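You operate a simulated robot arm through the tools that you are given. There is no shell and no other tool. Be economical: measure what you need, move in short steps, check, and stop when the job is done.

The job below is to be done with a simulated two-armed robot. You get a single attempt, and the scene is never put back.

## Task
Tip the tub on the deck into tray 3, steam it to about 80 C and brush the beads clean.
Fine: use the brush in tray 3; steam shut again; tub and brush back. Set down upright: brush.

Only the result counts: the job must be done as asked and must still hold three seconds after the hand-in. Knocking over, shifting, dropping, spilling or breaking anything else fails it.

## Robot
Two 7-joint arms with fingered hands on one trunk, on a base that drives. Base frame: it is fixed to the floor where the robot stands at the start and does not move with it; the origin is under the middle of the robot, x ahead of it, y to its left, z up. Readings come in m, degrees, newtons and seconds.
The left shoulder is at the start at [0.022, 0.214, 1.294], the right one opposite. With the tool pointing down near the work surface each hand reaches from about 0.1 to 0.54 m from the robot's upright axis, wherever it stands, measured 20 degrees to its own side. Places, roughly: tray three [0.6, 0.6, 0.8]; tray three gauge [0.8, 0.7, 0.9]; tray three steam knob [0.5, 0.9, 0.9]; white bead (4x2x3 cm) [0.5, 0, 0.9]. Payload 3.3 kg a hand.
The tool frame of a hand sits at the grasp point between the pads (the TCP): z along the fingers, y along the line on which they close. The tips reach 0.026 m beyond it. Largest opening 0.132 m; the body of the gripper starts 0.073 m behind the TCP. The gripper is a hand of 2 fingers: y runs from the thumb to the fingers, the wrist lies at [0, 0, -0.224] in the tool frame.
Orientation is that of the tool frame in the base frame, as a unit quaternion [w, x, y, z]. With the fingers straight down and closing along the base's y, the tool's x points along the base's -x, its y along +y and its z along -z.

## Interface
- The arms move only by the tool send_rows. It takes "left_deltas", "right_deltas" or both (then of equal length, played together; a hand with none holds still); each is a list of rows, each a list of 6 numbers: the shift along the tool's x, y, z in units of 40 mm (1.0 is 40 mm), then the turn, a rotation vector about the tool's x, y, z in units of 4 degrees (1.0 is 4 degrees). In form: [[tx, ty, tz, rx, ry, rz], ...]. A call has 1 to 20 rows; each row shifts and turns the commanded pose from where the row before left it, along the tool's axes as they then stand. A call with a number of a shift or a turn outside -1 to 1 is refused whole. A row lasts 0.2 s, in which the tool goes at most 0.05 m and 8.6 degrees; a call with a longer step from one row to the next is refused whole. Where a pose cannot be reached the arm comes as near as it can. A force on the tool above 40 N (or 10 N above the force at the start of the call, whichever is more), or a blocked arm, ends the call early, and 0.2 s more pass. In this call time passes only in rows, and 0.2 s behind the last. The reply holds the time, the measured pose of the TCP, the force on the tool along the base axes, the opening and the grip force, in the units named above and with some noise, with the torque about the TCP (base axes, N m) and any sound that the robot's microphone picked up, and new pictures: "show" is both (left out), scene, wrist or none (wrist: the cameras of the hands that moved).
- Cameras (640 x 400 px; columns grow to the right, rows downward): "scene" is now at [0.095, 0.0297, 1.4316]; the picture's right is [0.41, -0.91, 0.00], its down [-0.66, -0.30, -0.69] and it looks along [0.63, 0.28, -0.73] (base axes); focal length 256 px, centre (320, 200). "left" rides on the left gripper at [-0.066, -0.003, -0.099] in its tool frame; the picture's right is [0.04, -1.00, 0.00], its down [0.83, 0.03, -0.55] and it looks along [0.55, 0.02, 0.83] (tool axes); focal length 261 px, centre (320, 200). "right" rides on the right gripper at [0.066, -0.003, -0.099] in its tool frame; the picture's right is [0.04, 1.00, 0.00], its down [-0.83, 0.03, -0.55] and it looks along [-0.55, 0.02, 0.83] (tool axes); focal length 261 px, centre (320, 200). There is no depth. A picture from a camera that has moved, and an enlarged one, comes with that camera's place and axes in the base frame and with its lens. The place of the scene camera against the robot may be out by one fixed shift of up to 0.025 m in any direction.
- raise_lower(by): slides the trunk up (or, below 0, down) by that many m; the arms and the scene camera ride with it, the base frame stays. It gives what a move gives, with no picture.
- steer(legs): drives the robot by 1 to 6 legs, each [ahead, left, turn to the left] in m, m and degrees, along the robot's own axes; the way and the turn of a leg run together, so that a leg with both is an arc; at most 1.5 m and 180 degrees a leg. The arms and the cameras ride along, it lands a little off, and it stops where it bumps. It gives what a move gives, and a new picture of the scene camera.
- curl_fingers(finger1, thumb_bend, hand): sets how far each is bent, from 0 (flat) to 1 (curled in); at 0.3 the hand is open as for a grip, at 0.7 the pads meet at the TCP. One left out holds its place. A second passes; each finger stops where it meets its share of the squeeze, and holds until it gets a number again. It is the only way to open and close the hand. It gives what a move gives, with no picture; readings hold the bend of each and the force on the fingers (four entries, about 0 where the hand has none), thumb and palm.
- pan_tilt(pan, tilt): turns the head with the scene camera to pan (to the left, within 86 degrees either way) and tilt (down, from -29 to 69), counted from straight ahead of the robot. It gives what a move gives, and a new picture of the scene camera.
- close_up(camera, box): a new picture of the part [left, top, right, bottom] of that camera's present view, enlarged. No time passes.
- job_done(): hands the job in; it is judged then, once.

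Go step by step. Nothing tells you exact positions but the pictures and the camera data: compare them with the known pose of the tool, close in by small moves and look again before you grip or let go. The budget is 120 turns and 260 pictures, counting those below and the enlarged ones. Unless the task says otherwise, let go and move clear before handing in, and close with one line.

The tools are called after "Request:" by a JSON object that holds its "name" and its "arguments". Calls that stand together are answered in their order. send_rows: Moves the arms, as the interface text tells. Its arguments: {"type":"object","properties":{"left_deltas":{"type":"array","items":{"type":"array","items":{"type":"number"}}},"right_deltas":{"type":"array","items":{"type":"array","items":{"type":"number"}}},"show":{"type":"string","enum":["both","scene","wrist","none"]}},"required":[]} The other tools are called the same way: raise_lower (by) slides the trunk up or down; curl_fingers (finger1, thumb_bend, hand) moves the fingers one by one; steer (legs) drives the base; pan_tilt (pan, tilt) turns the head that bears the scene camera; close_up (camera, box) takes an enlarged picture of a part of a camera's view; job_done () hands the job in.

At the start:

```text
time_s: 0.0
left_position: [0.3102, 0.4311, 1.1225]
left_ee_rot: [0.0, 0.0, 1.0, 0.0]
left_contact_force: [-0.8, -0.1, 0.4]
left_wrist_torque: [0.02, 0.01, 0.02]
left_finger_gap: 0.1321
left_finger_force: 0.1
left_shape: jaw
left_bend: [0.3, 0.3]
left_finger forces: [0.0, 0.0, 0.0, 0.0, 0.0, 0.1]
right_position: [0.2828, 0.0016, 1.2146]
right_ee_rot: [0.0, 0.0, 1.0, 0.0]
right_contact_force: [-0.1, -0.4, -1.1]
right_wrist_torque: [0.0, 0.01, 0.0]
right_finger_gap: 0.1318
right_finger_force: 0.2
right_shape: jaw
right_bend: [0.3, 0.3]
right_finger forces: [0.0, 0.0, 0.0, 0.1, 0.0, 0.1]
trunk travel left (down, up): [-0.575, 0.186]
robot x, y, heading: [0.0014, -0.0022, -0.1]
head pan, tilt: [24.1, 46.6]
```

scene: 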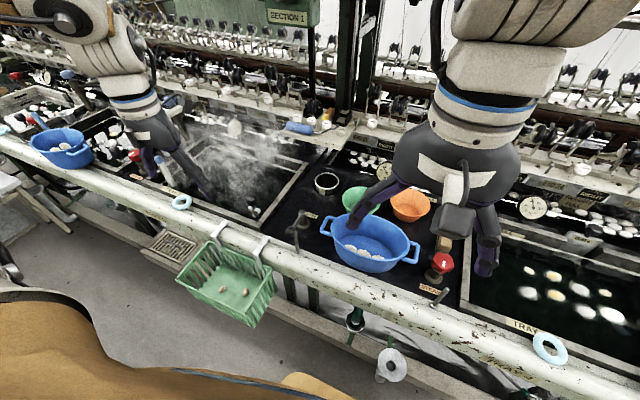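
right: 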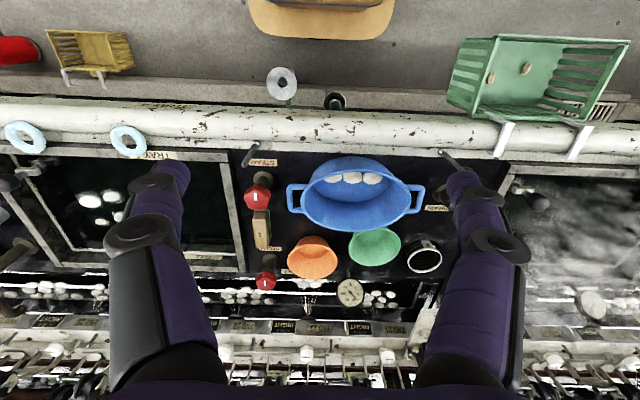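
left: 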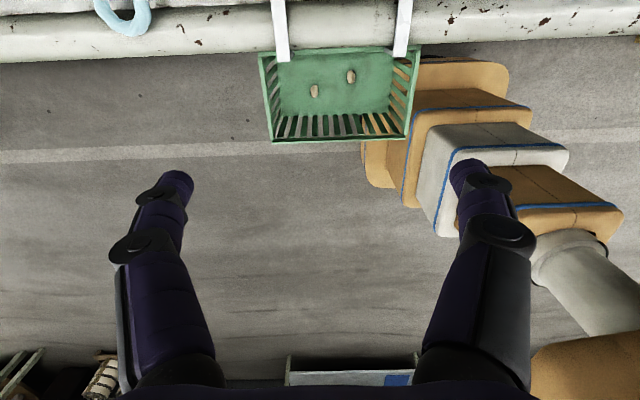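

I see a blue tub with white beads on the deck right ahead, with a steaming tray (probably tray 3) to its left and a second tub further left. I'll look closer at the parts before I move.

Request:
{"name": "close_up", "arguments": {"camera": "scene", "box": [0, 60, 220, 200]}}

Request:
{"name": "close_up", "arguments": {"camera": "scene", "box": [140, 100, 340, 260]}}

Request:
{"name": "close_up", "arguments": {"camera": "scene", "box": [280, 130, 480, 310]}}

Request:
{"name": "pan_tilt", "arguments": {"pan": 60, "tilt": 40}}

```text
2.86 times, centred on (110, 130) of scene
camera zoom: at [0.095, 0.0297, 1.4316], right [0.41, -0.91, 0.0], down [-0.66, -0.3, -0.69], along [0.63, 0.28, -0.73], focal length 732 px, centre (920, 400)
```

zoom: 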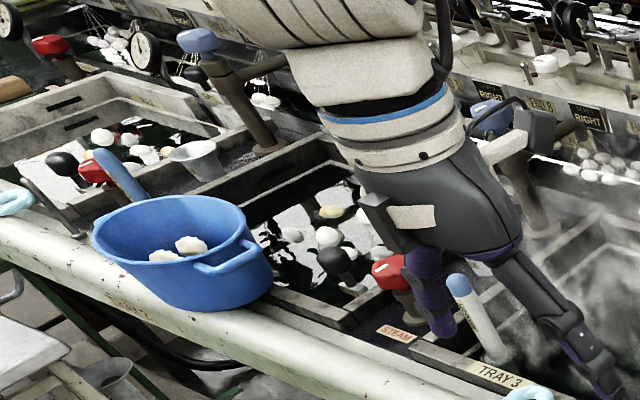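

```text
2.50 times, centred on (240, 180) of scene
camera zoom: at [0.095, 0.0297, 1.4316], right [0.41, -0.91, 0.0], down [-0.66, -0.3, -0.69], along [0.63, 0.28, -0.73], focal length 640 px, centre (520, 250)
```

zoom: 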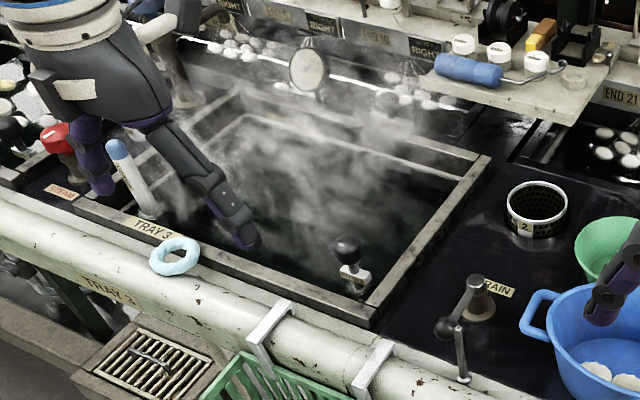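

```text
2.22 times, centred on (380, 220) of scene
camera zoom: at [0.095, 0.0297, 1.4316], right [0.41, -0.91, 0.0], down [-0.66, -0.3, -0.69], along [0.63, 0.28, -0.73], focal length 569 px, centre (187, 156)
```

zoom: 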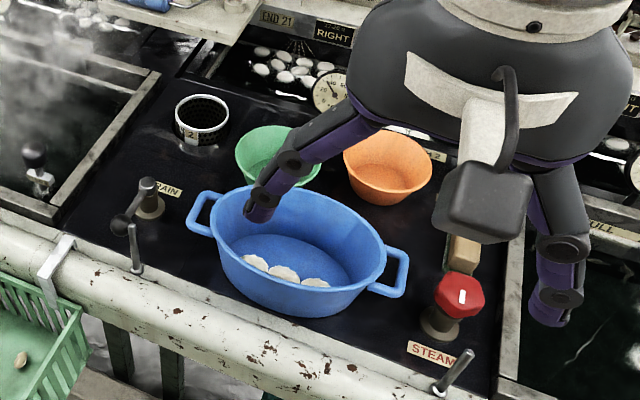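

```text
time_s: 1.0
left_position: [0.309, 0.4321, 1.1234]
left_ee_rot: [0.0, 0.0, 1.0, 0.0]
left_contact_force: [0.0, 0.9, -0.3]
left_wrist_torque: [0.01, 0.04, -0.04]
left_finger_gap: 0.1318
left_finger_force: 0.1
left_shape: jaw
left_bend: [0.3, 0.3]
left_finger forces: [0.1, 0.0, 0.1, 0.0, 0.0, 0.0]
right_position: [0.2831, 0.0018, 1.2149]
right_ee_rot: [0.0, 0.0, 1.0, -0.001]
right_contact_force: [-0.2, 0.0, -0.9]
right_wrist_torque: [0.0, 0.05, 0.03]
right_finger_gap: 0.1321
right_finger_force: 0.0
right_shape: jaw
right_bend: [0.3, 0.3]
right_finger forces: [0.0, 0.1, 0.0, 0.0, 0.1, 0.1]
trunk travel left (down, up): [-0.575, 0.186]
robot x, y, heading: [-0.0012, 0.0015, 0.1]
head pan, tilt: [60.0, 40.0]
camera scene: at [0.0646, 0.0706, 1.441], right [0.87, -0.5, 0.0], down [-0.32, -0.56, -0.77], along [0.38, 0.66, -0.64], focal length 256 px, centre (320, 200)
```

scene: 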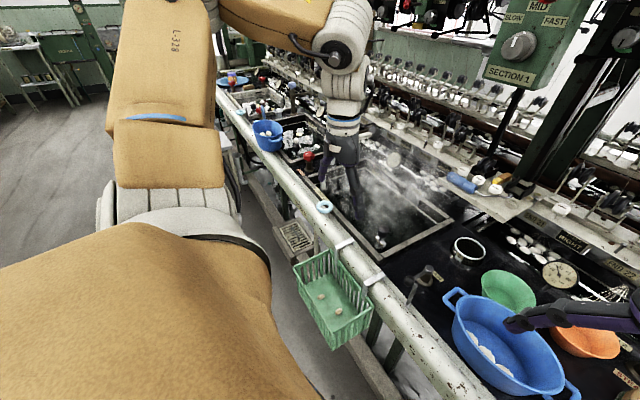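

The tub is near [0.47, 0.07], with the orange and green bowls just behind it. Tray 3 starts near x 0.47, with the brush at about [0.5, 0.65] and the red knob further left. I'll put the robot where the left hand can take the tub's far wall, park the right hand, and twist the left wrist.

Request:
{"name": "send_rows", "arguments": {"right_deltas": [[0, -0.9, 0, 0, 0, 0], [0, -0.9, 0, 0, 0, 0], [0, -0.9, 0, 0, 0, 0], [0, -0.9, 0, 0, 0, 0], [0, -0.9, 0, 0, 0, 0], [0, -0.9, 0, 0, 0, 0], [0, -0.5, 0, 0, 0, 0], [0.5, 0, 0, 0, 0, 0], [0.5, 0, 0, 0, 0, 0], [0.5, 0, 0, 0, 0, 0], [0, 0, 0, 0, 0, 0], [0, 0, 0, 0, 0, 0]], "left_deltas": [[0, 0, 0, 0, 0, 1], [0, 0, 0, 0, 0, 1], [0, 0, 0, 0, 0, 1], [0, 0, 0, 0, 0, 1], [0, 0, 0, 0, 0, 1], [0, 0, 0, 0, 0, 1], [0, 0, 0, 0, 0, 1], [0, 0, 0, 0, 0, 1], [0, 0, 0, 0, 0, 1], [0, 0, 0, 0, 0, 1], [0, 0, 0, 0, 0, 1], [0, 0, 0, 0, 0, 1]], "show": "none"}}

Request:
{"name": "send_rows", "arguments": {"left_deltas": [[0, 0, 0, 0, 0, 1], [0, 0, 0, 0, 0, 1], [0, 0, 0, 0, 0, 1], [0, 0, 0, 0, 0, 1], [0, 0, 0, 0, 0, 1], [0, 0, 0, 0, 0, 1], [0, 0, 0, 0, 0, 1], [0, 0, 0, 0, 0, 1], [0, 0, 0, 0, 0, 1], [0, 0, 0, 0, 0, 1], [0, 0, 0, 0, 0, 0.5]], "show": "none"}}

Request:
{"name": "pan_tilt", "arguments": {"pan": 15, "tilt": 50}}

```text
time_s: 3.6
left_position: [0.3089, 0.4208, 1.1255]
left_ee_rot: [0.001, 0.405, 0.914, 0.002]
left_contact_force: [-0.5, 0.4, 0.7]
left_wrist_torque: [-0.02, 0.03, 0.0]
left_finger_gap: 0.1319
left_finger_force: 0.1
left_shape: jaw
left_bend: [0.3, 0.3]
left_finger forces: [0.0, 0.0, 0.0, 0.1, 0.1, 0.0]
left hand out of reach, approached as far as the arm can: row 12
right_position: [0.2231, -0.2346, 1.2149]
right_ee_rot: [0.0, 0.0, 1.0, 0.0]
right_contact_force: [0.0, -0.3, 0.0]
right_wrist_torque: [0.02, 0.01, 0.05]
right_finger_gap: 0.1322
right_finger_force: 0.0
right_shape: jaw
right_bend: [0.3, 0.3]
right_finger forces: [0.0, 0.1, 0.1, 0.0, 0.0, 0.0]
trunk travel left (down, up): [-0.575, 0.186]
robot x, y, heading: [0.0004, 0.0023, -0.1]
head pan, tilt: [60.0, 40.0]
```

```text
time_s: 6.0
left_position: [0.2821, 0.2847, 1.0807]
left_ee_rot: [0.0, 0.643, 0.766, -0.001]
left_contact_force: [-0.5, -0.6, 0.6]
left_wrist_torque: [-0.01, 0.02, 0.0]
left_finger_gap: 0.1319
left_finger_force: 0.0
left_shape: jaw
left_bend: [0.3, 0.3]
left_finger forces: [0.0, 0.0, 0.1, 0.0, 0.0, 0.1]
left hand out of reach, approached as far as the arm can: row 1, 2, 3, 4, 5, 6, 7, 8, 9, 10
right_position: [0.2233, -0.2353, 1.2139]
right_ee_rot: [0.0, 0.0, 1.0, 0.0]
right_contact_force: [0.7, 0.4, 0.3]
right_wrist_torque: [0.03, 0.01, 0.0]
right_finger_gap: 0.1321
right_finger_force: 0.0
right_shape: jaw
right_bend: [0.3, 0.3]
right_finger forces: [0.0, 0.0, 0.0, 0.1, 0.0, 0.0]
trunk travel left (down, up): [-0.575, 0.186]
robot x, y, heading: [0.0022, -0.0007, 0.1]
head pan, tilt: [60.0, 40.0]
```

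```text
time_s: 7.1
left_position: [0.2828, 0.2864, 1.0803]
left_ee_rot: [0.0, 0.643, 0.766, 0.001]
left_contact_force: [0.4, -0.1, 0.5]
left_wrist_torque: [0.0, -0.01, 0.0]
left_finger_gap: 0.1319
left_finger_force: 0.0
left_shape: jaw
left_bend: [0.3, 0.3]
left_finger forces: [0.1, 0.0, 0.0, 0.1, 0.0, 0.1]
right_position: [0.2246, -0.2336, 1.2159]
right_ee_rot: [0.0, 0.001, 1.0, 0.001]
right_contact_force: [-0.4, -0.2, -0.5]
right_wrist_torque: [0.0, -0.03, -0.03]
right_finger_gap: 0.1323
right_finger_force: 0.0
right_shape: jaw
right_bend: [0.3, 0.3]
right_finger forces: [0.1, 0.0, 0.1, 0.0, 0.1, 0.0]
trunk travel left (down, up): [-0.575, 0.186]
robot x, y, heading: [0.0006, -0.0014, -0.0]
head pan, tilt: [15.0, 50.0]
camera scene: at [0.0963, 0.0168, 1.4269], right [0.26, -0.97, 0.0], down [-0.74, -0.2, -0.64], along [0.62, 0.17, -0.77], focal length 256 px, centre (320, 200)
```

scene: 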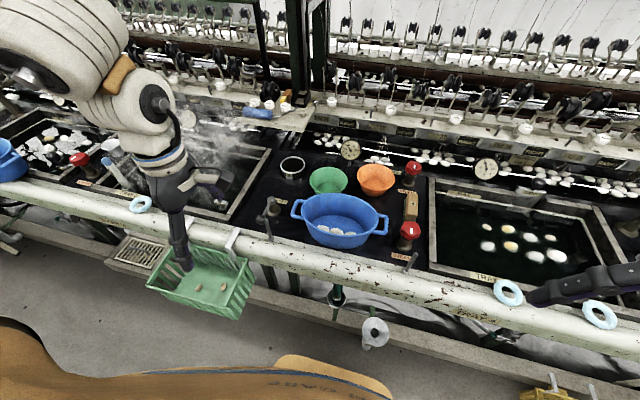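

The positive wrist twist hit a joint limit at about 80°, so I'll turn the left wrist the other way.

Request:
{"name": "send_rows", "arguments": {"left_deltas": [[0, 0, 0, 0, 0, -1], [0, 0, 0, 0, 0, -1], [0, 0, 0, 0, 0, -1], [0, 0, 0, 0, 0, -1], [0, 0, 0, 0, 0, -1], [0, 0, 0, 0, 0, -1], [0, 0, 0, 0, 0, -1], [0, 0, 0, 0, 0, -1], [0, 0, 0, 0, 0, -1], [0, 0, 0, 0, 0, -1], [0, 0, 0, 0, 0, -1], [0, 0, 0, 0, 0, -1], [0, 0, 0, 0, 0, -1], [0, 0, 0, 0, 0, -1], [0, 0, 0, 0, 0, -1], [0, 0, 0, 0, 0, -1], [0, 0, 0, 0, 0, -1], [0, 0, 0, 0, 0, -1], [0, 0, 0, 0, 0, -1], [0, 0, 0, 0, 0, -1]], "show": "none"}}

Request:
{"name": "send_rows", "arguments": {"left_deltas": [[0, 0, 0, 0, 0, -1], [0, 0, 0, 0, 0, -1], [0, 0, 0, 0, 0, -1], [0, 0, 0, 0, 0, -1], [0, 0, 0, 0, 0, -1], [0, 0, 0, 0, 0, -1], [0, 0, 0, 0, 0, -1], [0, 0, 0, 0, 0, -1], [0, 0, 0, 0, 0, -1], [0, 0, 0, 0, 0, -1], [0, 0, 0, 0, 0, -1], [0, 0, 0, 0, 0, -1], [0, 0, 0, 0, 0, -1], [0, 0, 0, 0, 0, -1], [0, 0, 0, 0, 0, -1], [0, 0, 0, 0, 0, -1], [0, 0, 0, 0, 0, -1], [0, 0, 0, 0, 0, -1], [0, 0, 0, 0, 0, -1], [0, 0, 0, 0, 0, -1]], "show": "none"}}

Request:
{"name": "steer", "arguments": {"legs": [[0, -0.12, 0]]}}

```text
time_s: 11.3
left_position: [0.2826, 0.2852, 1.08]
left_ee_rot: [0.0, 0.018, 1.0, 0.0]
left_contact_force: [-0.1, 0.2, 0.4]
left_wrist_torque: [-0.03, 0.01, -0.01]
left_finger_gap: 0.1321
left_finger_force: 0.0
left_shape: jaw
left_bend: [0.3, 0.3]
left_finger forces: [0.1, 0.1, 0.0, 0.0, 0.0, 0.0]
right_position: [0.2234, -0.2346, 1.2144]
right_ee_rot: [0.0, -0.001, 1.0, -0.001]
right_contact_force: [0.2, 0.1, 0.7]
right_wrist_torque: [0.01, 0.02, 0.04]
right_finger_gap: 0.132
right_finger_force: 0.0
right_shape: jaw
right_bend: [0.3, 0.3]
right_finger forces: [0.0, 0.1, 0.1, 0.0, 0.0, 0.0]
trunk travel left (down, up): [-0.575, 0.186]
robot x, y, heading: [-0.0008, 0.0015, -0.1]
head pan, tilt: [15.0, 50.0]
```

```text
time_s: 15.5
left_position: [0.2817, 0.2849, 1.0799]
left_ee_rot: [0.0, -0.63, 0.777, 0.0]
left_contact_force: [0.3, 0.5, -0.8]
left_wrist_torque: [0.01, -0.03, 0.01]
left_finger_gap: 0.1319
left_finger_force: 0.0
left_shape: jaw
left_bend: [0.3, 0.3]
left_finger forces: [0.0, 0.1, 0.0, 0.1, 0.1, 0.0]
right_position: [0.2237, -0.2336, 1.2145]
right_ee_rot: [0.0, -0.001, 1.0, 0.0]
right_contact_force: [-1.2, 0.0, -0.4]
right_wrist_torque: [0.01, -0.02, -0.02]
right_finger_gap: 0.1319
right_finger_force: 0.1
right_shape: jaw
right_bend: [0.3, 0.3]
right_finger forces: [0.0, 0.0, 0.0, 0.0, 0.0, 0.0]
trunk travel left (down, up): [-0.575, 0.186]
robot x, y, heading: [-0.0, -0.0002, -0.3]
head pan, tilt: [15.0, 50.0]
```

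```text
time_s: 16.8
left_position: [0.2819, 0.1635, 1.08]
left_ee_rot: [0.001, -0.631, 0.776, 0.0]
left_contact_force: [0.6, -0.3, 0.1]
left_wrist_torque: [-0.01, 0.0, -0.02]
left_finger_gap: 0.1321
left_finger_force: 0.0
left_shape: jaw
left_bend: [0.3, 0.3]
left_finger forces: [0.1, 0.0, 0.1, 0.0, 0.0, 0.0]
right_position: [0.2249, -0.3554, 1.2153]
right_ee_rot: [0.0, -0.002, 1.0, 0.0]
right_contact_force: [0.9, -0.5, 0.0]
right_wrist_torque: [0.05, 0.0, 0.0]
right_finger_gap: 0.1318
right_finger_force: 0.0
right_shape: jaw
right_bend: [0.3, 0.3]
right_finger forces: [0.0, 0.0, 0.1, 0.0, 0.1, 0.1]
trunk travel left (down, up): [-0.575, 0.186]
robot x, y, heading: [0.0023, -0.1185, 0.0]
head pan, tilt: [15.0, 50.0]
camera scene: at [0.0965, -0.1054, 1.4269], right [0.26, -0.97, 0.0], down [-0.74, -0.2, -0.64], along [0.62, 0.17, -0.77], focal length 256 px, centre (320, 200)
```

scene: 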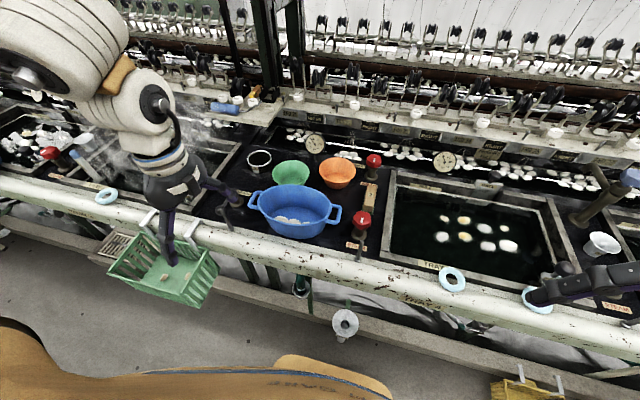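

The twist works this way. I'll finish the turn and zoom in on the tub to measure its rim.

Request:
{"name": "send_rows", "arguments": {"left_deltas": [[0, 0, 0, 0, 0, -1], [0, 0, 0, 0, 0, -1], [0, 0, 0, 0, 0, -0.93]], "show": "wrist"}}

Request:
{"name": "close_up", "arguments": {"camera": "scene", "box": [210, 140, 390, 260]}}

```text
time_s: 17.6
left_position: [0.2827, 0.1644, 1.0799]
left_ee_rot: [0.0, 0.707, -0.707, 0.001]
left_contact_force: [-0.1, 0.3, -1.0]
left_wrist_torque: [0.01, -0.02, -0.01]
left_finger_gap: 0.1319
left_finger_force: 0.0
left_shape: jaw
left_bend: [0.3, 0.3]
left_finger forces: [0.0, 0.0, 0.0, 0.1, 0.0, 0.0]
right_position: [0.2243, -0.3537, 1.2138]
right_ee_rot: [0.0, -0.002, 1.0, 0.0]
right_contact_force: [-0.1, 0.7, 0.6]
right_wrist_torque: [-0.02, 0.02, 0.0]
right_finger_gap: 0.1319
right_finger_force: 0.2
right_shape: jaw
right_bend: [0.3, 0.3]
right_finger forces: [0.0, 0.0, 0.0, 0.0, 0.0, 0.0]
trunk travel left (down, up): [-0.575, 0.186]
robot x, y, heading: [-0.0028, -0.1166, 0.5]
head pan, tilt: [15.0, 50.0]
camera left: at [0.2828, 0.2306, 1.1794], right [1.0, -0.04, 0.0], down [-0.03, -0.83, 0.55], along [-0.02, -0.55, -0.83], focal length 261 px, centre (320, 200)
```

left: 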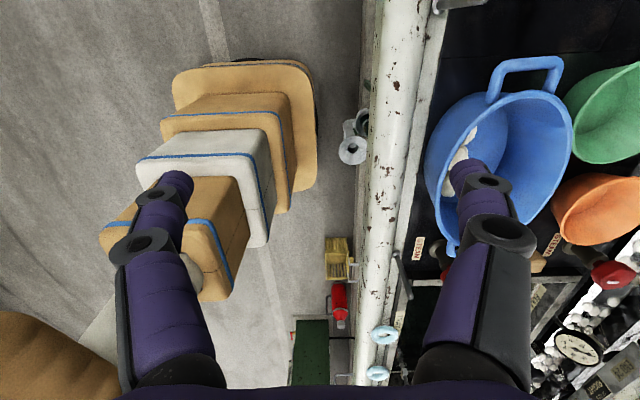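

```text
3.33 times, centred on (300, 200) of scene
camera zoom: at [0.0964, -0.1034, 1.4269], right [0.26, -0.97, 0.0], down [-0.74, -0.2, -0.64], along [0.62, 0.17, -0.77], focal length 854 px, centre (387, 200)
```

zoom: 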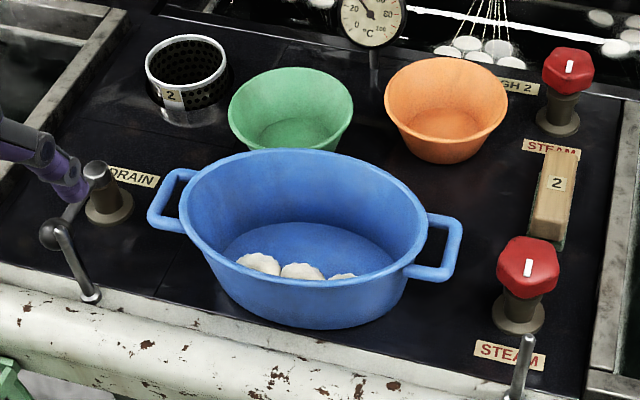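

I put the tub rim at x from 0.40 to 0.52 and z near 0.94, centred at y about 0.06. I'll drive 4 cm ahead and hover over its far wall.

Request:
{"name": "steer", "arguments": {"legs": [[0.04, 0, 0]]}}

Request:
{"name": "send_rows", "arguments": {"left_deltas": [[0.375, -0.8, 0, 0, 0, 0], [0.375, -0.8, 0, 0, 0, 0], [0.375, -0.8, 0, 0, 0, 0], [0.375, -0.8, 0, 0, 0, 0], [0.375, -0.8, 0, 0, 0, 0], [0.375, -0.8, 0, 0, 0, 0]], "show": "both"}}

```text
time_s: 18.5
left_position: [0.3246, 0.1652, 1.08]
left_ee_rot: [0.0, -0.707, 0.707, 0.0]
left_contact_force: [0.1, 0.1, -0.2]
left_wrist_torque: [-0.02, 0.06, -0.01]
left_finger_gap: 0.1318
left_finger_force: 0.1
left_shape: jaw
left_bend: [0.3, 0.3]
left_finger forces: [0.1, 0.0, 0.0, 0.0, 0.0, 0.0]
right_position: [0.2675, -0.3549, 1.214]
right_ee_rot: [-0.002, -0.001, 1.0, 0.0]
right_contact_force: [-0.3, 0.0, 0.3]
right_wrist_torque: [0.01, 0.06, 0.03]
right_finger_gap: 0.1319
right_finger_force: 0.0
right_shape: jaw
right_bend: [0.3, 0.3]
right_finger forces: [0.0, 0.1, 0.0, 0.1, 0.1, 0.0]
trunk travel left (down, up): [-0.575, 0.186]
robot x, y, heading: [0.0411, -0.1227, -0.2]
head pan, tilt: [15.0, 50.0]
camera scene: at [0.1401, -0.1037, 1.4267], right [0.26, -0.96, 0.0], down [-0.74, -0.2, -0.64], along [0.62, 0.17, -0.77], focal length 256 px, centre (320, 200)
```

scene: 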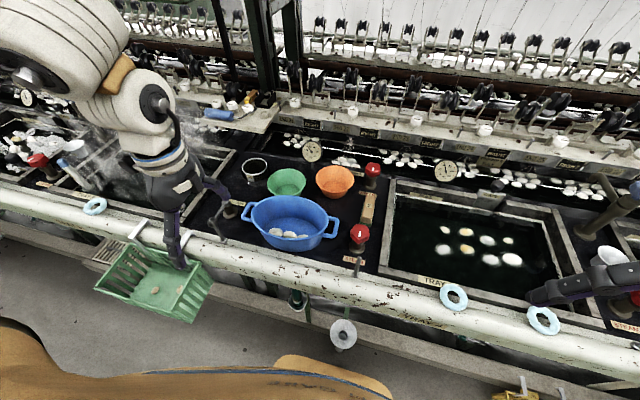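

```text
time_s: 19.9
left_position: [0.4454, 0.1516, 1.0859]
left_ee_rot: [0.001, -0.706, 0.708, 0.0]
left_contact_force: [0.6, -0.1, 0.2]
left_wrist_torque: [0.03, 0.0, 0.0]
left_finger_gap: 0.132
left_finger_force: 0.1
left_shape: jaw
left_bend: [0.3, 0.3]
left_finger forces: [0.0, 0.0, 0.0, 0.1, 0.1, 0.0]
left hand out of reach, approached as far as the arm can: row 3, 4, 5, 6
right_position: [0.2666, -0.3541, 1.2138]
right_ee_rot: [0.001, -0.002, 1.0, 0.001]
right_contact_force: [0.0, -0.3, -0.5]
right_wrist_torque: [0.02, 0.01, 0.01]
right_finger_gap: 0.1321
right_finger_force: 0.1
right_shape: jaw
right_bend: [0.3, 0.3]
right_finger forces: [0.0, 0.1, 0.0, 0.0, 0.0, 0.1]
trunk travel left (down, up): [-0.575, 0.186]
robot x, y, heading: [0.0391, -0.1172, 0.0]
head pan, tilt: [15.0, 50.0]
camera scene: at [0.137, -0.1037, 1.4269], right [0.26, -0.96, 0.0], down [-0.74, -0.2, -0.64], along [0.62, 0.17, -0.77], focal length 256 px, centre (320, 200)
camera left: at [0.4461, 0.2169, 1.1845], right [1.0, -0.04, 0.0], down [-0.04, -0.83, 0.55], along [-0.02, -0.55, -0.83], focal length 261 px, centre (320, 200)
```

scene: 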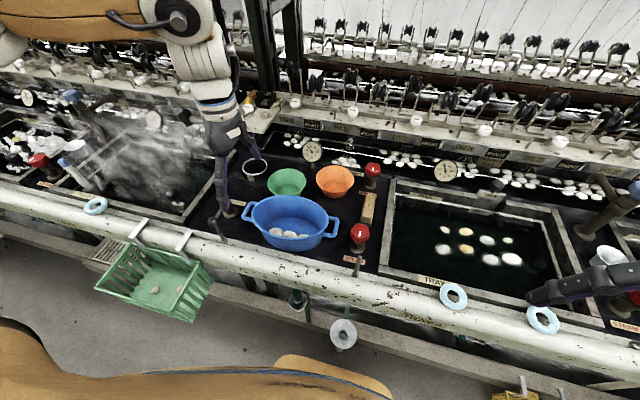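
left: 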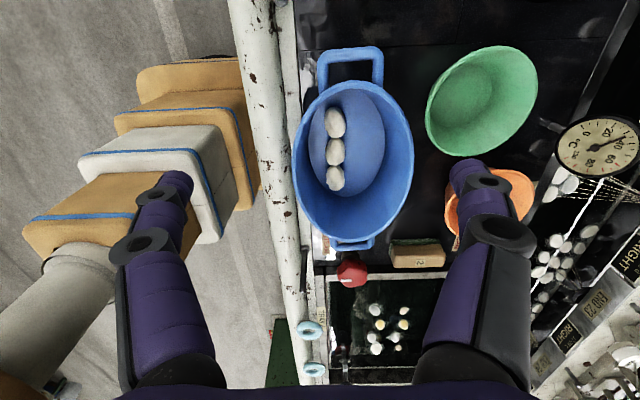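

The arm can't reach further out at this height, with the wrist level with the shoulder. I'll raise the trunk and work lower relative to the shoulder.

Request:
{"name": "raise_lower", "arguments": {"by": 0.14}}

Request:
{"name": "send_rows", "arguments": {"left_deltas": [[0, 0, 0.9, 0, 0, 0], [0, 0, 0.9, 0, 0, 0], [0, 0, 0.9, 0, 0, 0], [0, 0, 0.9, 0, 0, 0], [0, 0, 0.9, 0, 0, 0], [0.6, -0.6, 0, 0, 0, 0], [0.6, -0.6, 0, 0, 0, 0], [0.6, -0.6, 0, 0, 0, 0], [0, 0, 0, 0, 0, 0]], "show": "wrist"}}

```text
time_s: 21.5
left_position: [0.4436, 0.1508, 1.2253]
left_ee_rot: [0.0, -0.707, 0.707, -0.001]
left_contact_force: [0.2, -0.3, -0.5]
left_wrist_torque: [-0.01, -0.02, 0.02]
left_finger_gap: 0.1319
left_finger_force: 0.1
left_shape: jaw
left_bend: [0.3, 0.3]
left_finger forces: [0.1, 0.1, 0.0, 0.0, 0.0, 0.0]
right_position: [0.2642, -0.3544, 1.3547]
right_ee_rot: [0.0, -0.002, 1.0, -0.001]
right_contact_force: [0.4, 0.2, 0.2]
right_wrist_torque: [0.02, 0.01, -0.02]
right_finger_gap: 0.1318
right_finger_force: 0.1
right_shape: jaw
right_bend: [0.3, 0.3]
right_finger forces: [0.1, 0.0, 0.0, 0.0, 0.1, 0.1]
trunk travel left (down, up): [-0.715, 0.046]
robot x, y, heading: [0.0406, -0.1195, 0.3]
head pan, tilt: [15.0, 50.0]
```

```text
time_s: 23.5
left_position: [0.4285, 0.1755, 1.1284]
left_ee_rot: [-0.001, 0.707, -0.707, 0.002]
left_contact_force: [-0.6, 0.2, 0.2]
left_wrist_torque: [-0.02, -0.02, 0.0]
left_finger_gap: 0.132
left_finger_force: 0.1
left_shape: jaw
left_bend: [0.3, 0.3]
left_finger forces: [0.0, 0.1, 0.1, 0.0, 0.1, 0.0]
left hand out of reach, approached as far as the arm can: row 1, 2, 3, 4, 5, 6, 7, 8
right_position: [0.2657, -0.3535, 1.355]
right_ee_rot: [-0.001, -0.002, 1.0, 0.0]
right_contact_force: [0.0, 0.3, -0.2]
right_wrist_torque: [0.0, -0.02, -0.02]
right_finger_gap: 0.1318
right_finger_force: 0.1
right_shape: jaw
right_bend: [0.3, 0.3]
right_finger forces: [0.0, 0.0, 0.1, 0.0, 0.0, 0.1]
trunk travel left (down, up): [-0.715, 0.046]
robot x, y, heading: [0.0426, -0.1209, 0.1]
head pan, tilt: [15.0, 50.0]
camera left: at [0.4302, 0.2409, 1.2274], right [1.0, -0.04, 0.0], down [-0.04, -0.83, 0.56], along [-0.02, -0.55, -0.83], focal length 261 px, centre (320, 200)
```

left: 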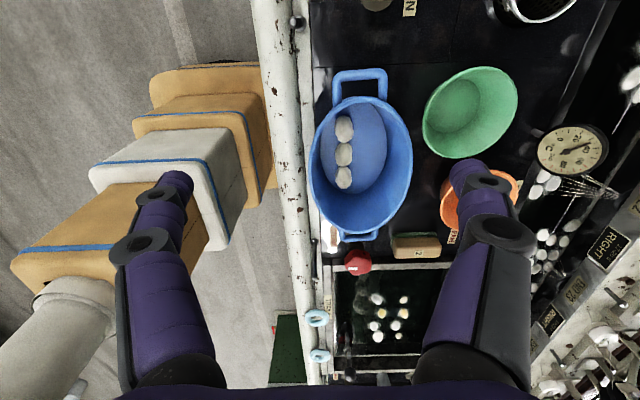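

The limit depends on the wrist twist, and positive twist suits inward positions. I'll turn the wrist 180° the other way, using the +90° option.

Request:
{"name": "send_rows", "arguments": {"left_deltas": [[0, 0, 0, 0, 0, 1], [0, 0, 0, 0, 0, 1], [0, 0, 0, 0, 0, 1], [0, 0, 0, 0, 0, 1], [0, 0, 0, 0, 0, 1], [0, 0, 0, 0, 0, 1], [0, 0, 0, 0, 0, 1], [0, 0, 0, 0, 0, 1], [0, 0, 0, 0, 0, 1], [0, 0, 0, 0, 0, 1], [0, 0, 0, 0, 0, 1], [0, 0, 0, 0, 0, 1], [0, 0, 0, 0, 0, 1], [0, 0, 0, 0, 0, 1], [0, 0, 0, 0, 0, 1], [0, 0, 0, 0, 0, 1], [0, 0, 0, 0, 0, 1], [0, 0, 0, 0, 0, 1], [0, 0, 0, 0, 0, 1], [0, 0, 0, 0, 0, 1]], "show": "none"}}

Request:
{"name": "send_rows", "arguments": {"left_deltas": [[0, 0, 0, 0, 0, 1], [0, 0, 0, 0, 0, 1], [0, 0, 0, 0, 0, 1], [0, 0, 0, 0, 0, 1], [0, 0, 0, 0, 0, 1], [0, 0, 0, 0, 0, 1], [0, 0, 0, 0, 0, 1], [0, 0, 0, 0, 0, 1], [0, 0, 0, 0, 0, 1], [0, 0, 0, 0, 0, 1], [0, 0, 0, 0, 0, 1], [0, 0, 0, 0, 0, 1], [0, 0, 0, 0, 0, 1], [0, 0, 0, 0, 0, 1], [0, 0, 0, 0, 0, 1], [0, 0, 0, 0, 0, 1], [0, 0, 0, 0, 0, 1], [0, 0, 0, 0, 0, 1], [0, 0, 0, 0, 0, 1], [0, 0, 0, 0, 0, 1]], "show": "none"}}

Request:
{"name": "send_rows", "arguments": {"left_deltas": [[0, 0, 0, 0, 0, 1], [0, 0, 0, 0, 0, 1], [0, 0, 0, 0, 0, 1], [0, 0, 0, 0, 0, 1], [0, 0, 0, 0, 0, 1]], "show": "both"}}

```text
time_s: 27.7
left_position: [0.4288, 0.1768, 1.1263]
left_ee_rot: [0.001, -0.086, 0.996, -0.001]
left_contact_force: [-0.1, -0.1, 1.1]
left_wrist_torque: [0.01, -0.02, -0.01]
left_finger_gap: 0.132
left_finger_force: 0.1
left_shape: jaw
left_bend: [0.3, 0.3]
left_finger forces: [0.1, 0.0, 0.0, 0.0, 0.0, 0.0]
right_position: [0.2659, -0.3534, 1.3551]
right_ee_rot: [0.0, -0.002, 1.0, 0.0]
right_contact_force: [-0.6, -0.5, 1.1]
right_wrist_torque: [-0.03, 0.0, 0.0]
right_finger_gap: 0.1318
right_finger_force: 0.0
right_shape: jaw
right_bend: [0.3, 0.3]
right_finger forces: [0.0, 0.0, 0.0, 0.0, 0.0, 0.0]
trunk travel left (down, up): [-0.715, 0.046]
robot x, y, heading: [0.0394, -0.1209, 0.1]
head pan, tilt: [15.0, 50.0]
```

```text
time_s: 31.9
left_position: [0.4, 0.1654, 1.1332]
left_ee_rot: [0.001, 0.544, 0.839, 0.002]
left_contact_force: [0.3, 0.0, 0.1]
left_wrist_torque: [0.01, 0.02, 0.01]
left_finger_gap: 0.1321
left_finger_force: 0.0
left_shape: jaw
left_bend: [0.3, 0.3]
left_finger forces: [0.1, 0.0, 0.0, 0.1, 0.0, 0.0]
left hand out of reach, approached as far as the arm can: row 18, 19, 20
right_position: [0.2647, -0.3544, 1.3547]
right_ee_rot: [-0.001, -0.002, 1.0, 0.0]
right_contact_force: [-0.4, -0.9, 0.3]
right_wrist_torque: [-0.02, -0.05, 0.0]
right_finger_gap: 0.1319
right_finger_force: 0.0
right_shape: jaw
right_bend: [0.3, 0.3]
right_finger forces: [0.0, 0.0, 0.0, 0.1, 0.1, 0.0]
trunk travel left (down, up): [-0.715, 0.046]
robot x, y, heading: [0.0411, -0.1189, 0.3]
head pan, tilt: [15.0, 50.0]
```

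```text
time_s: 33.1
left_position: [0.3988, 0.1655, 1.1329]
left_ee_rot: [0.001, 0.544, 0.839, 0.001]
left_contact_force: [-0.2, 0.3, -0.9]
left_wrist_torque: [0.03, 0.01, -0.03]
left_finger_gap: 0.1319
left_finger_force: 0.0
left_shape: jaw
left_bend: [0.3, 0.3]
left_finger forces: [0.1, 0.0, 0.1, 0.0, 0.0, 0.0]
left hand out of reach, approached as far as the arm can: row 1, 2, 3, 4, 5
right_position: [0.2649, -0.3548, 1.3552]
right_ee_rot: [0.0, -0.001, 1.0, 0.0]
right_contact_force: [-0.3, -1.1, 0.6]
right_wrist_torque: [0.01, -0.02, 0.0]
right_finger_gap: 0.1319
right_finger_force: 0.1
right_shape: jaw
right_bend: [0.3, 0.3]
right_finger forces: [0.1, 0.0, 0.0, 0.1, 0.1, 0.1]
trunk travel left (down, up): [-0.715, 0.046]
robot x, y, heading: [0.0432, -0.1185, 0.2]
head pan, tilt: [15.0, 50.0]
camera scene: at [0.135, -0.1037, 1.5669], right [0.26, -0.96, 0.0], down [-0.74, -0.2, -0.64], along [0.62, 0.17, -0.77], focal length 256 px, centre (320, 200)
camera left: at [0.422, 0.1046, 1.2319], right [-0.93, -0.37, 0.0], down [-0.31, 0.77, 0.55], along [-0.2, 0.51, -0.83], focal length 261 px, centre (320, 200)
```

scene: 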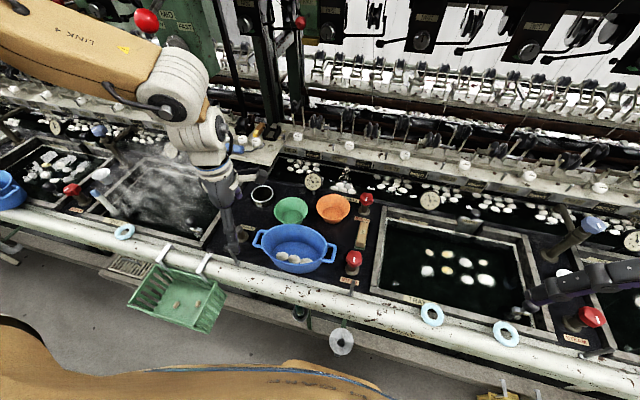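
left: 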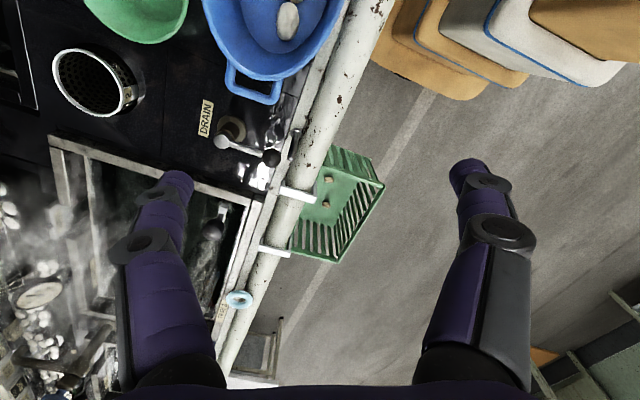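

Each wrist only allows about ±70–90° of twist here. The right hand with the robot turned left should suit this grip, so I'll retract the left hand, turn the base and set the right hand's twist.

Request:
{"name": "send_rows", "arguments": {"left_deltas": [[0, 0, -0.7, 0, 0, -1], [0, 0, -0.7, 0, 0, -1], [0, 0, -0.7, 0, 0, -1], [0, 0, -0.7, 0, 0, -1], [0, 0, -0.7, 0, 0, -1], [0, 0, -0.7, 0, 0, -1], [0, 0, 0, 0, 0, -1], [0, 0, 0, 0, 0, -1], [0, 0, 0, 0, 0, -1], [0, 0, 0, 0, 0, -1], [0, 0, 0, 0, 0, -1], [0, 0, 0, 0, 0, -1], [0, 0, 0, 0, 0, -1], [0, 0, 0, 0, 0, -1], [0.5, 0.5, 0, 0, 0, -1], [0.5, 0.5, 0, 0, 0, -1], [0.5, 0.5, 0, 0, 0, -0.5], [0.5, 0.5, 0, 0, 0, 0]], "right_deltas": [[0, 0, 0, 0, 0, -1], [0, 0, 0, 0, 0, -1], [0, 0, 0, 0, 0, -1], [0, 0, 0, 0, 0, -1], [0, 0, 0, 0, 0, -1], [0, 0, 0, 0, 0, -1], [0, 0, 0, 0, 0, -1], [0, 0, 0, 0, 0, -1], [0, 0, 0, 0, 0, -1], [0, 0, 0, 0, 0, -1], [0, 0, 0, 0, 0, -1], [0, 0, 0, 0, 0, -1], [0, 0, 0, 0, 0, -1], [0, 0, 0, 0, 0, -1], [0, 0, 0, 0, 0, -1], [0, 0, 0, 0, 0, -1], [0, 0, 0, 0, 0, -0.3], [0, 0, 0, 0, 0, 0]], "show": "none"}}

Request:
{"name": "steer", "arguments": {"legs": [[0, 0, 25]]}}

Request:
{"name": "pan_tilt", "arguments": {"pan": -5, "tilt": 52}}

```text
time_s: 36.9
left_position: [0.3245, 0.2534, 1.2993]
left_ee_rot: [0.003, -0.001, 1.0, 0.0]
left_contact_force: [0.0, 0.4, 0.1]
left_wrist_torque: [-0.04, -0.04, 0.01]
left_finger_gap: 0.1318
left_finger_force: 0.0
left_shape: jaw
left_bend: [0.3, 0.3]
left_finger forces: [0.1, 0.1, 0.1, 0.1, 0.1, 0.0]
right_position: [0.2639, -0.3533, 1.3557]
right_ee_rot: [0.001, -0.541, 0.841, 0.0]
right_contact_force: [0.3, -0.7, -0.8]
right_wrist_torque: [0.01, -0.03, 0.03]
right_finger_gap: 0.1318
right_finger_force: 0.1
right_shape: jaw
right_bend: [0.3, 0.3]
right_finger forces: [0.0, 0.0, 0.1, 0.1, 0.0, 0.0]
trunk travel left (down, up): [-0.715, 0.046]
robot x, y, heading: [0.0454, -0.1238, 0.1]
head pan, tilt: [15.0, 50.0]
```

```text
time_s: 38.6
left_position: [0.1413, 0.337, 1.2987]
left_ee_rot: [0.002, -0.216, 0.976, 0.0]
left_contact_force: [-0.2, -0.7, -0.1]
left_wrist_torque: [0.01, -0.01, 0.02]
left_finger_gap: 0.132
left_finger_force: 0.1
left_shape: jaw
left_bend: [0.3, 0.3]
left_finger forces: [0.0, 0.1, 0.1, 0.1, 0.0, 0.0]
right_position: [0.3443, -0.2365, 1.3549]
right_ee_rot: [0.001, 0.709, -0.705, 0.0]
right_contact_force: [-0.2, 0.3, -0.7]
right_wrist_torque: [0.0, 0.05, -0.04]
right_finger_gap: 0.132
right_finger_force: 0.1
right_shape: jaw
right_bend: [0.3, 0.3]
right_finger forces: [0.0, 0.0, 0.0, 0.0, 0.0, 0.1]
trunk travel left (down, up): [-0.715, 0.046]
robot x, y, heading: [0.0404, -0.1175, 25.3]
head pan, tilt: [15.0, 50.0]
camera scene: at [0.1184, -0.0697, 1.5669], right [0.65, -0.76, 0.0], down [-0.58, -0.49, -0.64], along [0.49, 0.42, -0.77], focal length 256 px, centre (320, 200)
```

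scene: 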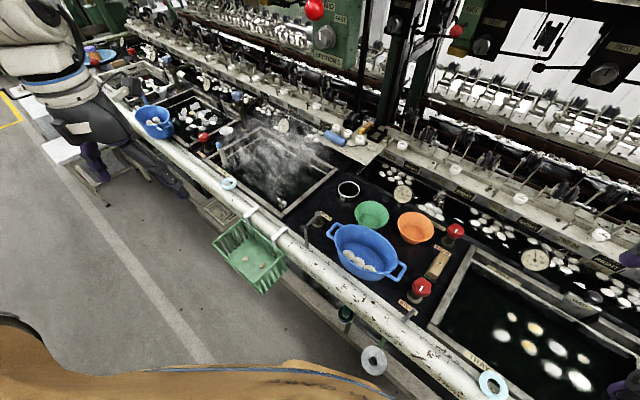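

```text
time_s: 39.4
left_position: [0.139, 0.3375, 1.2991]
left_ee_rot: [0.002, -0.217, 0.976, 0.001]
left_contact_force: [0.0, 0.0, -0.4]
left_wrist_torque: [0.0, -0.01, -0.01]
left_finger_gap: 0.1319
left_finger_force: 0.1
left_shape: jaw
left_bend: [0.3, 0.3]
left_finger forces: [0.1, 0.0, 0.0, 0.1, 0.0, 0.1]
right_position: [0.3424, -0.2374, 1.355]
right_ee_rot: [0.0, 0.709, -0.705, 0.0]
right_contact_force: [0.1, 0.5, -0.5]
right_wrist_torque: [0.03, 0.02, 0.02]
right_finger_gap: 0.1318
right_finger_force: 0.1
right_shape: jaw
right_bend: [0.3, 0.3]
right_finger forces: [0.0, 0.0, 0.1, 0.0, 0.0, 0.0]
trunk travel left (down, up): [-0.715, 0.046]
robot x, y, heading: [0.0418, -0.1199, 25.0]
head pan, tilt: [-5.0, 52.0]
camera scene: at [0.1301, -0.0935, 1.5643], right [0.35, -0.94, 0.0], down [-0.74, -0.27, -0.62], along [0.58, 0.21, -0.79], focal length 256 px, centre (320, 200)
```

scene: 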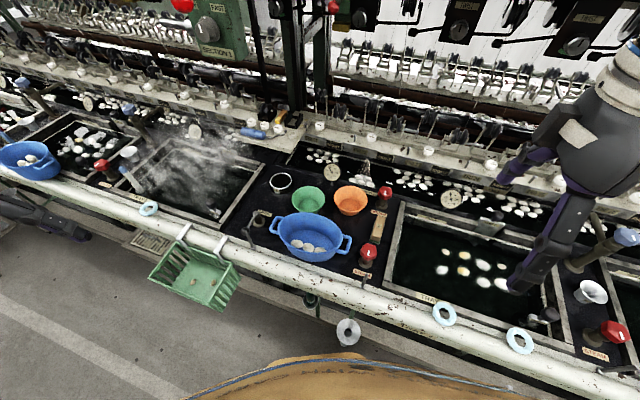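

The robot is turned and the right hand's closing line now runs along base x. I'll move it over the tub's far wall.

Request:
{"name": "send_rows", "arguments": {"right_deltas": [[-0.77, -0.43, 0.7, 0, 0, 0], [-0.77, -0.43, 0.7, 0, 0, 0], [-0.77, -0.43, 0.7, 0, 0, 0], [-0.77, -0.43, 0.7, 0, 0, 0], [-0.77, -0.43, 0.7, 0, 0, 0], [-0.77, -0.43, 0.7, 0, 0, 0], [-0.77, -0.43, 0.7, 0, 0, 0], [-0.77, -0.43, 0.7, 0, 0, 0], [-0.77, -0.43, 0.7, 0, 0, 0], [-0.77, -0.43, 0.7, 0, 0, 0]], "show": "both"}}

```text
time_s: 41.6
left_position: [0.1409, 0.3355, 1.3]
left_ee_rot: [0.001, -0.218, 0.976, 0.001]
left_contact_force: [0.0, -1.5, 0.4]
left_wrist_torque: [0.01, 0.03, 0.01]
left_finger_gap: 0.132
left_finger_force: 0.0
left_shape: jaw
left_bend: [0.3, 0.3]
left_finger forces: [0.0, 0.1, 0.0, 0.1, 0.1, 0.0]
right_position: [0.5171, 0.0274, 1.0846]
right_ee_rot: [0.005, -0.693, 0.721, 0.004]
right_contact_force: [0.7, 0.1, -0.4]
right_wrist_torque: [0.0, 0.01, 0.0]
right_finger_gap: 0.1315
right_finger_force: 0.0
right_shape: jaw
right_bend: [0.3, 0.3]
right_finger forces: [0.1, 0.0, 0.1, 0.1, 0.0, 0.0]
right hand out of reach, approached as far as the arm can: row 10
trunk travel left (down, up): [-0.715, 0.046]
robot x, y, heading: [0.0411, -0.1201, 25.2]
head pan, tilt: [-5.0, 52.0]
camera scene: at [0.1315, -0.0952, 1.5642], right [0.35, -0.94, 0.0], down [-0.74, -0.27, -0.62], along [0.58, 0.21, -0.79], focal length 256 px, centre (320, 200)
camera right: at [0.517, -0.0387, 1.1831], right [-1.0, 0.0, 0.0], down [0.0, 0.83, 0.56], along [0.0, 0.56, -0.83], focal length 261 px, centre (320, 200)
```

scene: 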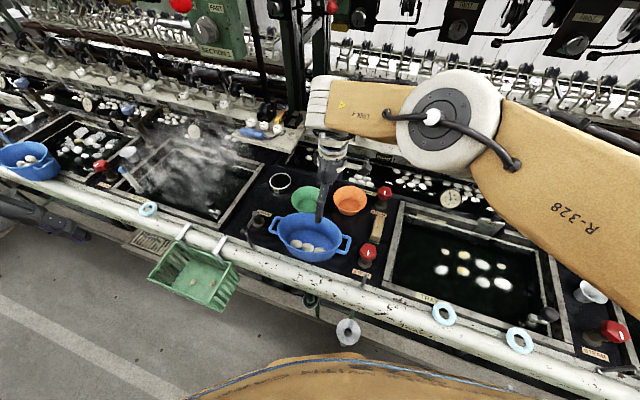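
right: 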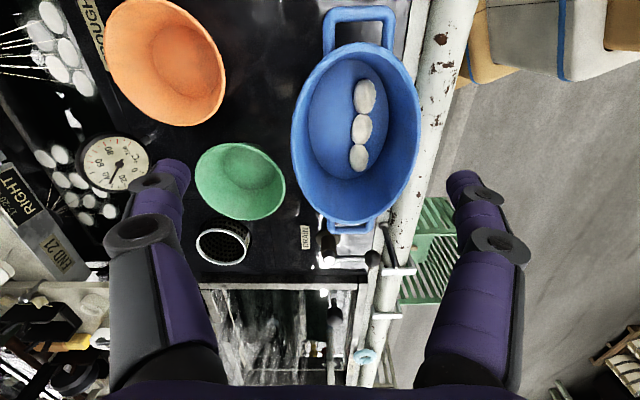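

From several views I now put the tub rim at about z 0.905, with the far wall at x 0.54. I'll grip its far-right part at about [0.54, 0.03], where there is room behind, so I'll twist to match the wall, partly close the fingers and come lower.

Request:
{"name": "curl_fingers", "arguments": {"hand": "right", "finger1": 0.48, "thumb_bend": 0.48}}

Request:
{"name": "send_rows", "arguments": {"right_deltas": [[0, 0, 0, 0, 0, 1], [0, 0, 0, 0, 0, 1], [0, 0, 0, 0, 0, 1], [0, 0, 0, 0, 0, 1.0], [-0.1, -0.5, 0.5, 0, 0, 0], [0, 0, 0.6, 0, 0, 0], [0, 0, 0.6, 0, 0, 0], [0, 0, 0, 0, 0, 0]], "show": "both"}}

```text
time_s: 42.6
left_position: [0.1404, 0.3366, 1.2983]
left_ee_rot: [0.002, -0.217, 0.976, 0.0]
left_contact_force: [-0.2, 0.2, 0.6]
left_wrist_torque: [0.0, 0.03, -0.02]
left_finger_gap: 0.1319
left_finger_force: 0.1
left_shape: jaw
left_bend: [0.3, 0.3]
left_finger forces: [0.0, 0.0, 0.1, 0.0, 0.0, 0.0]
right_position: [0.5135, 0.0242, 1.0791]
right_ee_rot: [0.001, -0.693, 0.721, 0.001]
right_contact_force: [0.9, 0.7, -0.5]
right_wrist_torque: [0.0, 0.0, 0.01]
right_finger_gap: 0.074
right_finger_force: 0.1
right_shape: fingers
right_bend: [0.48, 0.48]
right_finger forces: [0.0, 0.0, 0.0, 0.1, 0.1, 0.0]
trunk travel left (down, up): [-0.715, 0.046]
robot x, y, heading: [0.0401, -0.1195, 24.9]
head pan, tilt: [-5.0, 52.0]
```

```text
time_s: 44.6
left_position: [0.1414, 0.3376, 1.2994]
left_ee_rot: [0.002, -0.217, 0.976, 0.001]
left_contact_force: [-1.1, -0.1, 0.2]
left_wrist_torque: [-0.03, 0.04, 0.0]
left_finger_gap: 0.1319
left_finger_force: 0.1
left_shape: jaw
left_bend: [0.3, 0.3]
left_finger forces: [0.0, 0.1, 0.0, 0.0, 0.0, 0.1]
right_position: [0.5262, -0.0021, 1.0236]
right_ee_rot: [0.005, -0.58, 0.814, -0.005]
right_contact_force: [-0.6, 0.0, 0.8]
right_wrist_torque: [0.01, 0.03, 0.02]
right_finger_gap: 0.0739
right_finger_force: 0.1
right_shape: fingers
right_bend: [0.48, 0.48]
right_finger forces: [0.0, 0.1, 0.1, 0.0, 0.0, 0.1]
right hand out of reach, approached as far as the arm can: row 5, 6, 7
trunk travel left (down, up): [-0.715, 0.046]
robot x, y, heading: [0.0427, -0.1238, 25.1]
head pan, tilt: [-5.0, 52.0]
stopped in row 8 (right hand): the arm was blocked; the commanded pose is now the measured one
camera scene: at [0.1304, -0.0936, 1.5643], right [0.35, -0.94, 0.0], down [-0.74, -0.27, -0.62], along [0.58, 0.21, -0.79], focal length 256 px, centre (320, 200)
camera right: at [0.5084, -0.064, 1.1225], right [-0.96, 0.29, -0.01], down [0.23, 0.8, 0.55], along [0.17, 0.53, -0.83], focal length 261 px, centre (320, 200)
```

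scene: 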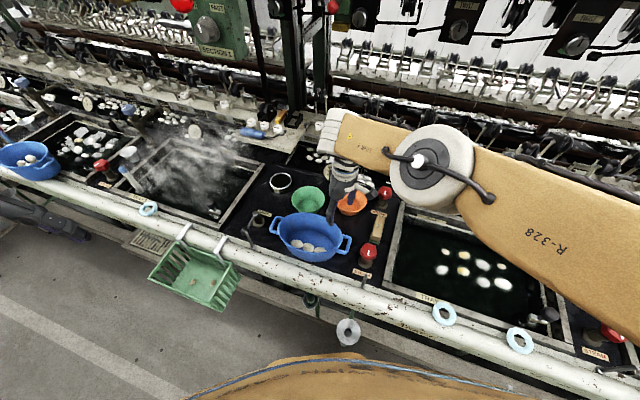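
right: 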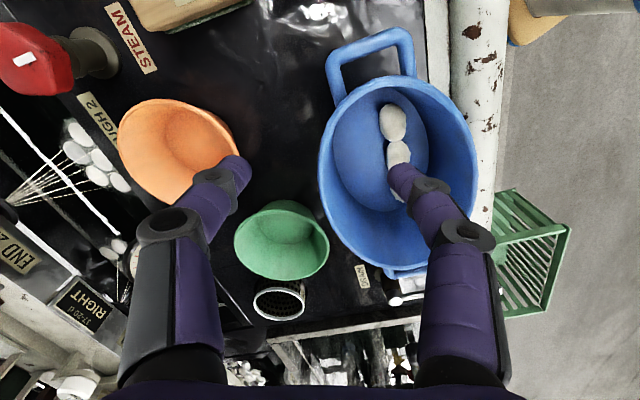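

The arm's limit is about 0.52 m from shoulder to wrist, so the trunk should be lower and the robot turned further. I'll lift the hand, turn 15° more and lower the trunk.

Request:
{"name": "send_rows", "arguments": {"right_deltas": [[0, 0, -0.9, 0, 0, 0], [0, 0, -0.9, 0, 0, 0], [0, 0, -0.9, 0, 0, 0], [0, 0, -0.9, 0, 0, 0], [0, 0, -0.9, 0, 0, 0]], "show": "none"}}

Request:
{"name": "steer", "arguments": {"legs": [[0, 0, 15]]}}

Request:
{"name": "raise_lower", "arguments": {"by": -0.15}}

```text
time_s: 45.8
left_position: [0.1391, 0.3372, 1.2999]
left_ee_rot: [0.001, -0.218, 0.976, -0.001]
left_contact_force: [-0.4, -0.3, 0.0]
left_wrist_torque: [-0.01, -0.02, 0.03]
left_finger_gap: 0.1319
left_finger_force: 0.2
left_shape: jaw
left_bend: [0.3, 0.3]
left_finger forces: [0.1, 0.0, 0.0, 0.0, 0.1, 0.0]
right_position: [0.5213, 0.0032, 1.2024]
right_ee_rot: [0.004, -0.583, 0.812, -0.005]
right_contact_force: [-0.8, -0.5, 0.7]
right_wrist_torque: [0.0, -0.03, 0.0]
right_finger_gap: 0.0736
right_finger_force: 0.1
right_shape: fingers
right_bend: [0.48, 0.48]
right_finger forces: [0.1, 0.0, 0.0, 0.0, 0.0, 0.0]
trunk travel left (down, up): [-0.715, 0.046]
robot x, y, heading: [0.0375, -0.1176, 25.3]
head pan, tilt: [-5.0, 52.0]
```

```text
time_s: 47.1
left_position: [0.0176, 0.3475, 1.2974]
left_ee_rot: [0.001, -0.345, 0.939, 0.001]
left_contact_force: [0.4, 0.3, -0.2]
left_wrist_torque: [0.0, -0.01, 0.01]
left_finger_gap: 0.1316
left_finger_force: 0.0
left_shape: jaw
left_bend: [0.3, 0.3]
left_finger forces: [0.0, 0.0, 0.0, 0.1, 0.0, 0.0]
right_position: [0.4724, 0.1244, 1.2023]
right_ee_rot: [0.005, -0.686, 0.727, -0.004]
right_contact_force: [0.4, 1.1, 0.1]
right_wrist_torque: [0.0, 0.01, -0.02]
right_finger_gap: 0.0733
right_finger_force: 0.0
right_shape: fingers
right_bend: [0.48, 0.48]
right_finger forces: [0.0, 0.1, 0.1, 0.0, 0.1, 0.0]
trunk travel left (down, up): [-0.715, 0.046]
robot x, y, heading: [0.042, -0.1196, 40.4]
head pan, tilt: [-5.0, 52.0]
camera scene: at [0.1193, -0.0736, 1.5643], right [0.58, -0.82, 0.0], down [-0.64, -0.46, -0.62], along [0.5, 0.36, -0.79], focal length 256 px, centre (320, 200)
```

scene: 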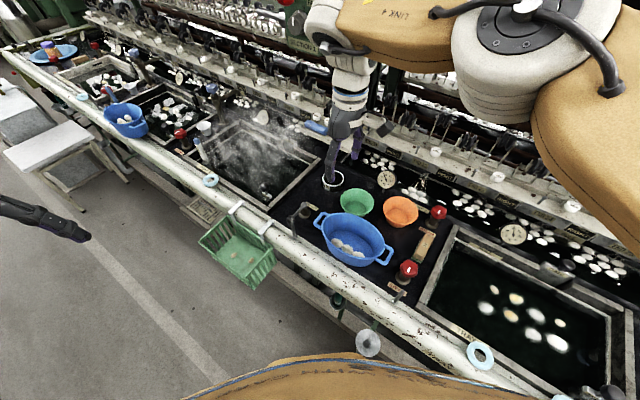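

```text
time_s: 48.9
left_position: [0.0175, 0.3477, 1.1494]
left_ee_rot: [0.001, -0.345, 0.939, 0.0]
left_contact_force: [-0.3, 0.1, 0.2]
left_wrist_torque: [-0.02, 0.04, 0.04]
left_finger_gap: 0.1318
left_finger_force: 0.1
left_shape: jaw
left_bend: [0.3, 0.3]
left_finger forces: [0.0, 0.0, 0.0, 0.1, 0.0, 0.0]
right_position: [0.4739, 0.125, 1.0522]
right_ee_rot: [0.004, -0.686, 0.728, -0.004]
right_contact_force: [-0.7, 0.5, -0.2]
right_wrist_torque: [0.02, -0.04, -0.01]
right_finger_gap: 0.0733
right_finger_force: 0.1
right_shape: fingers
right_bend: [0.48, 0.48]
right_finger forces: [0.1, 0.0, 0.0, 0.1, 0.0, 0.1]
trunk travel left (down, up): [-0.565, 0.196]
robot x, y, heading: [0.0418, -0.1225, 40.4]
head pan, tilt: [-5.0, 52.0]
```

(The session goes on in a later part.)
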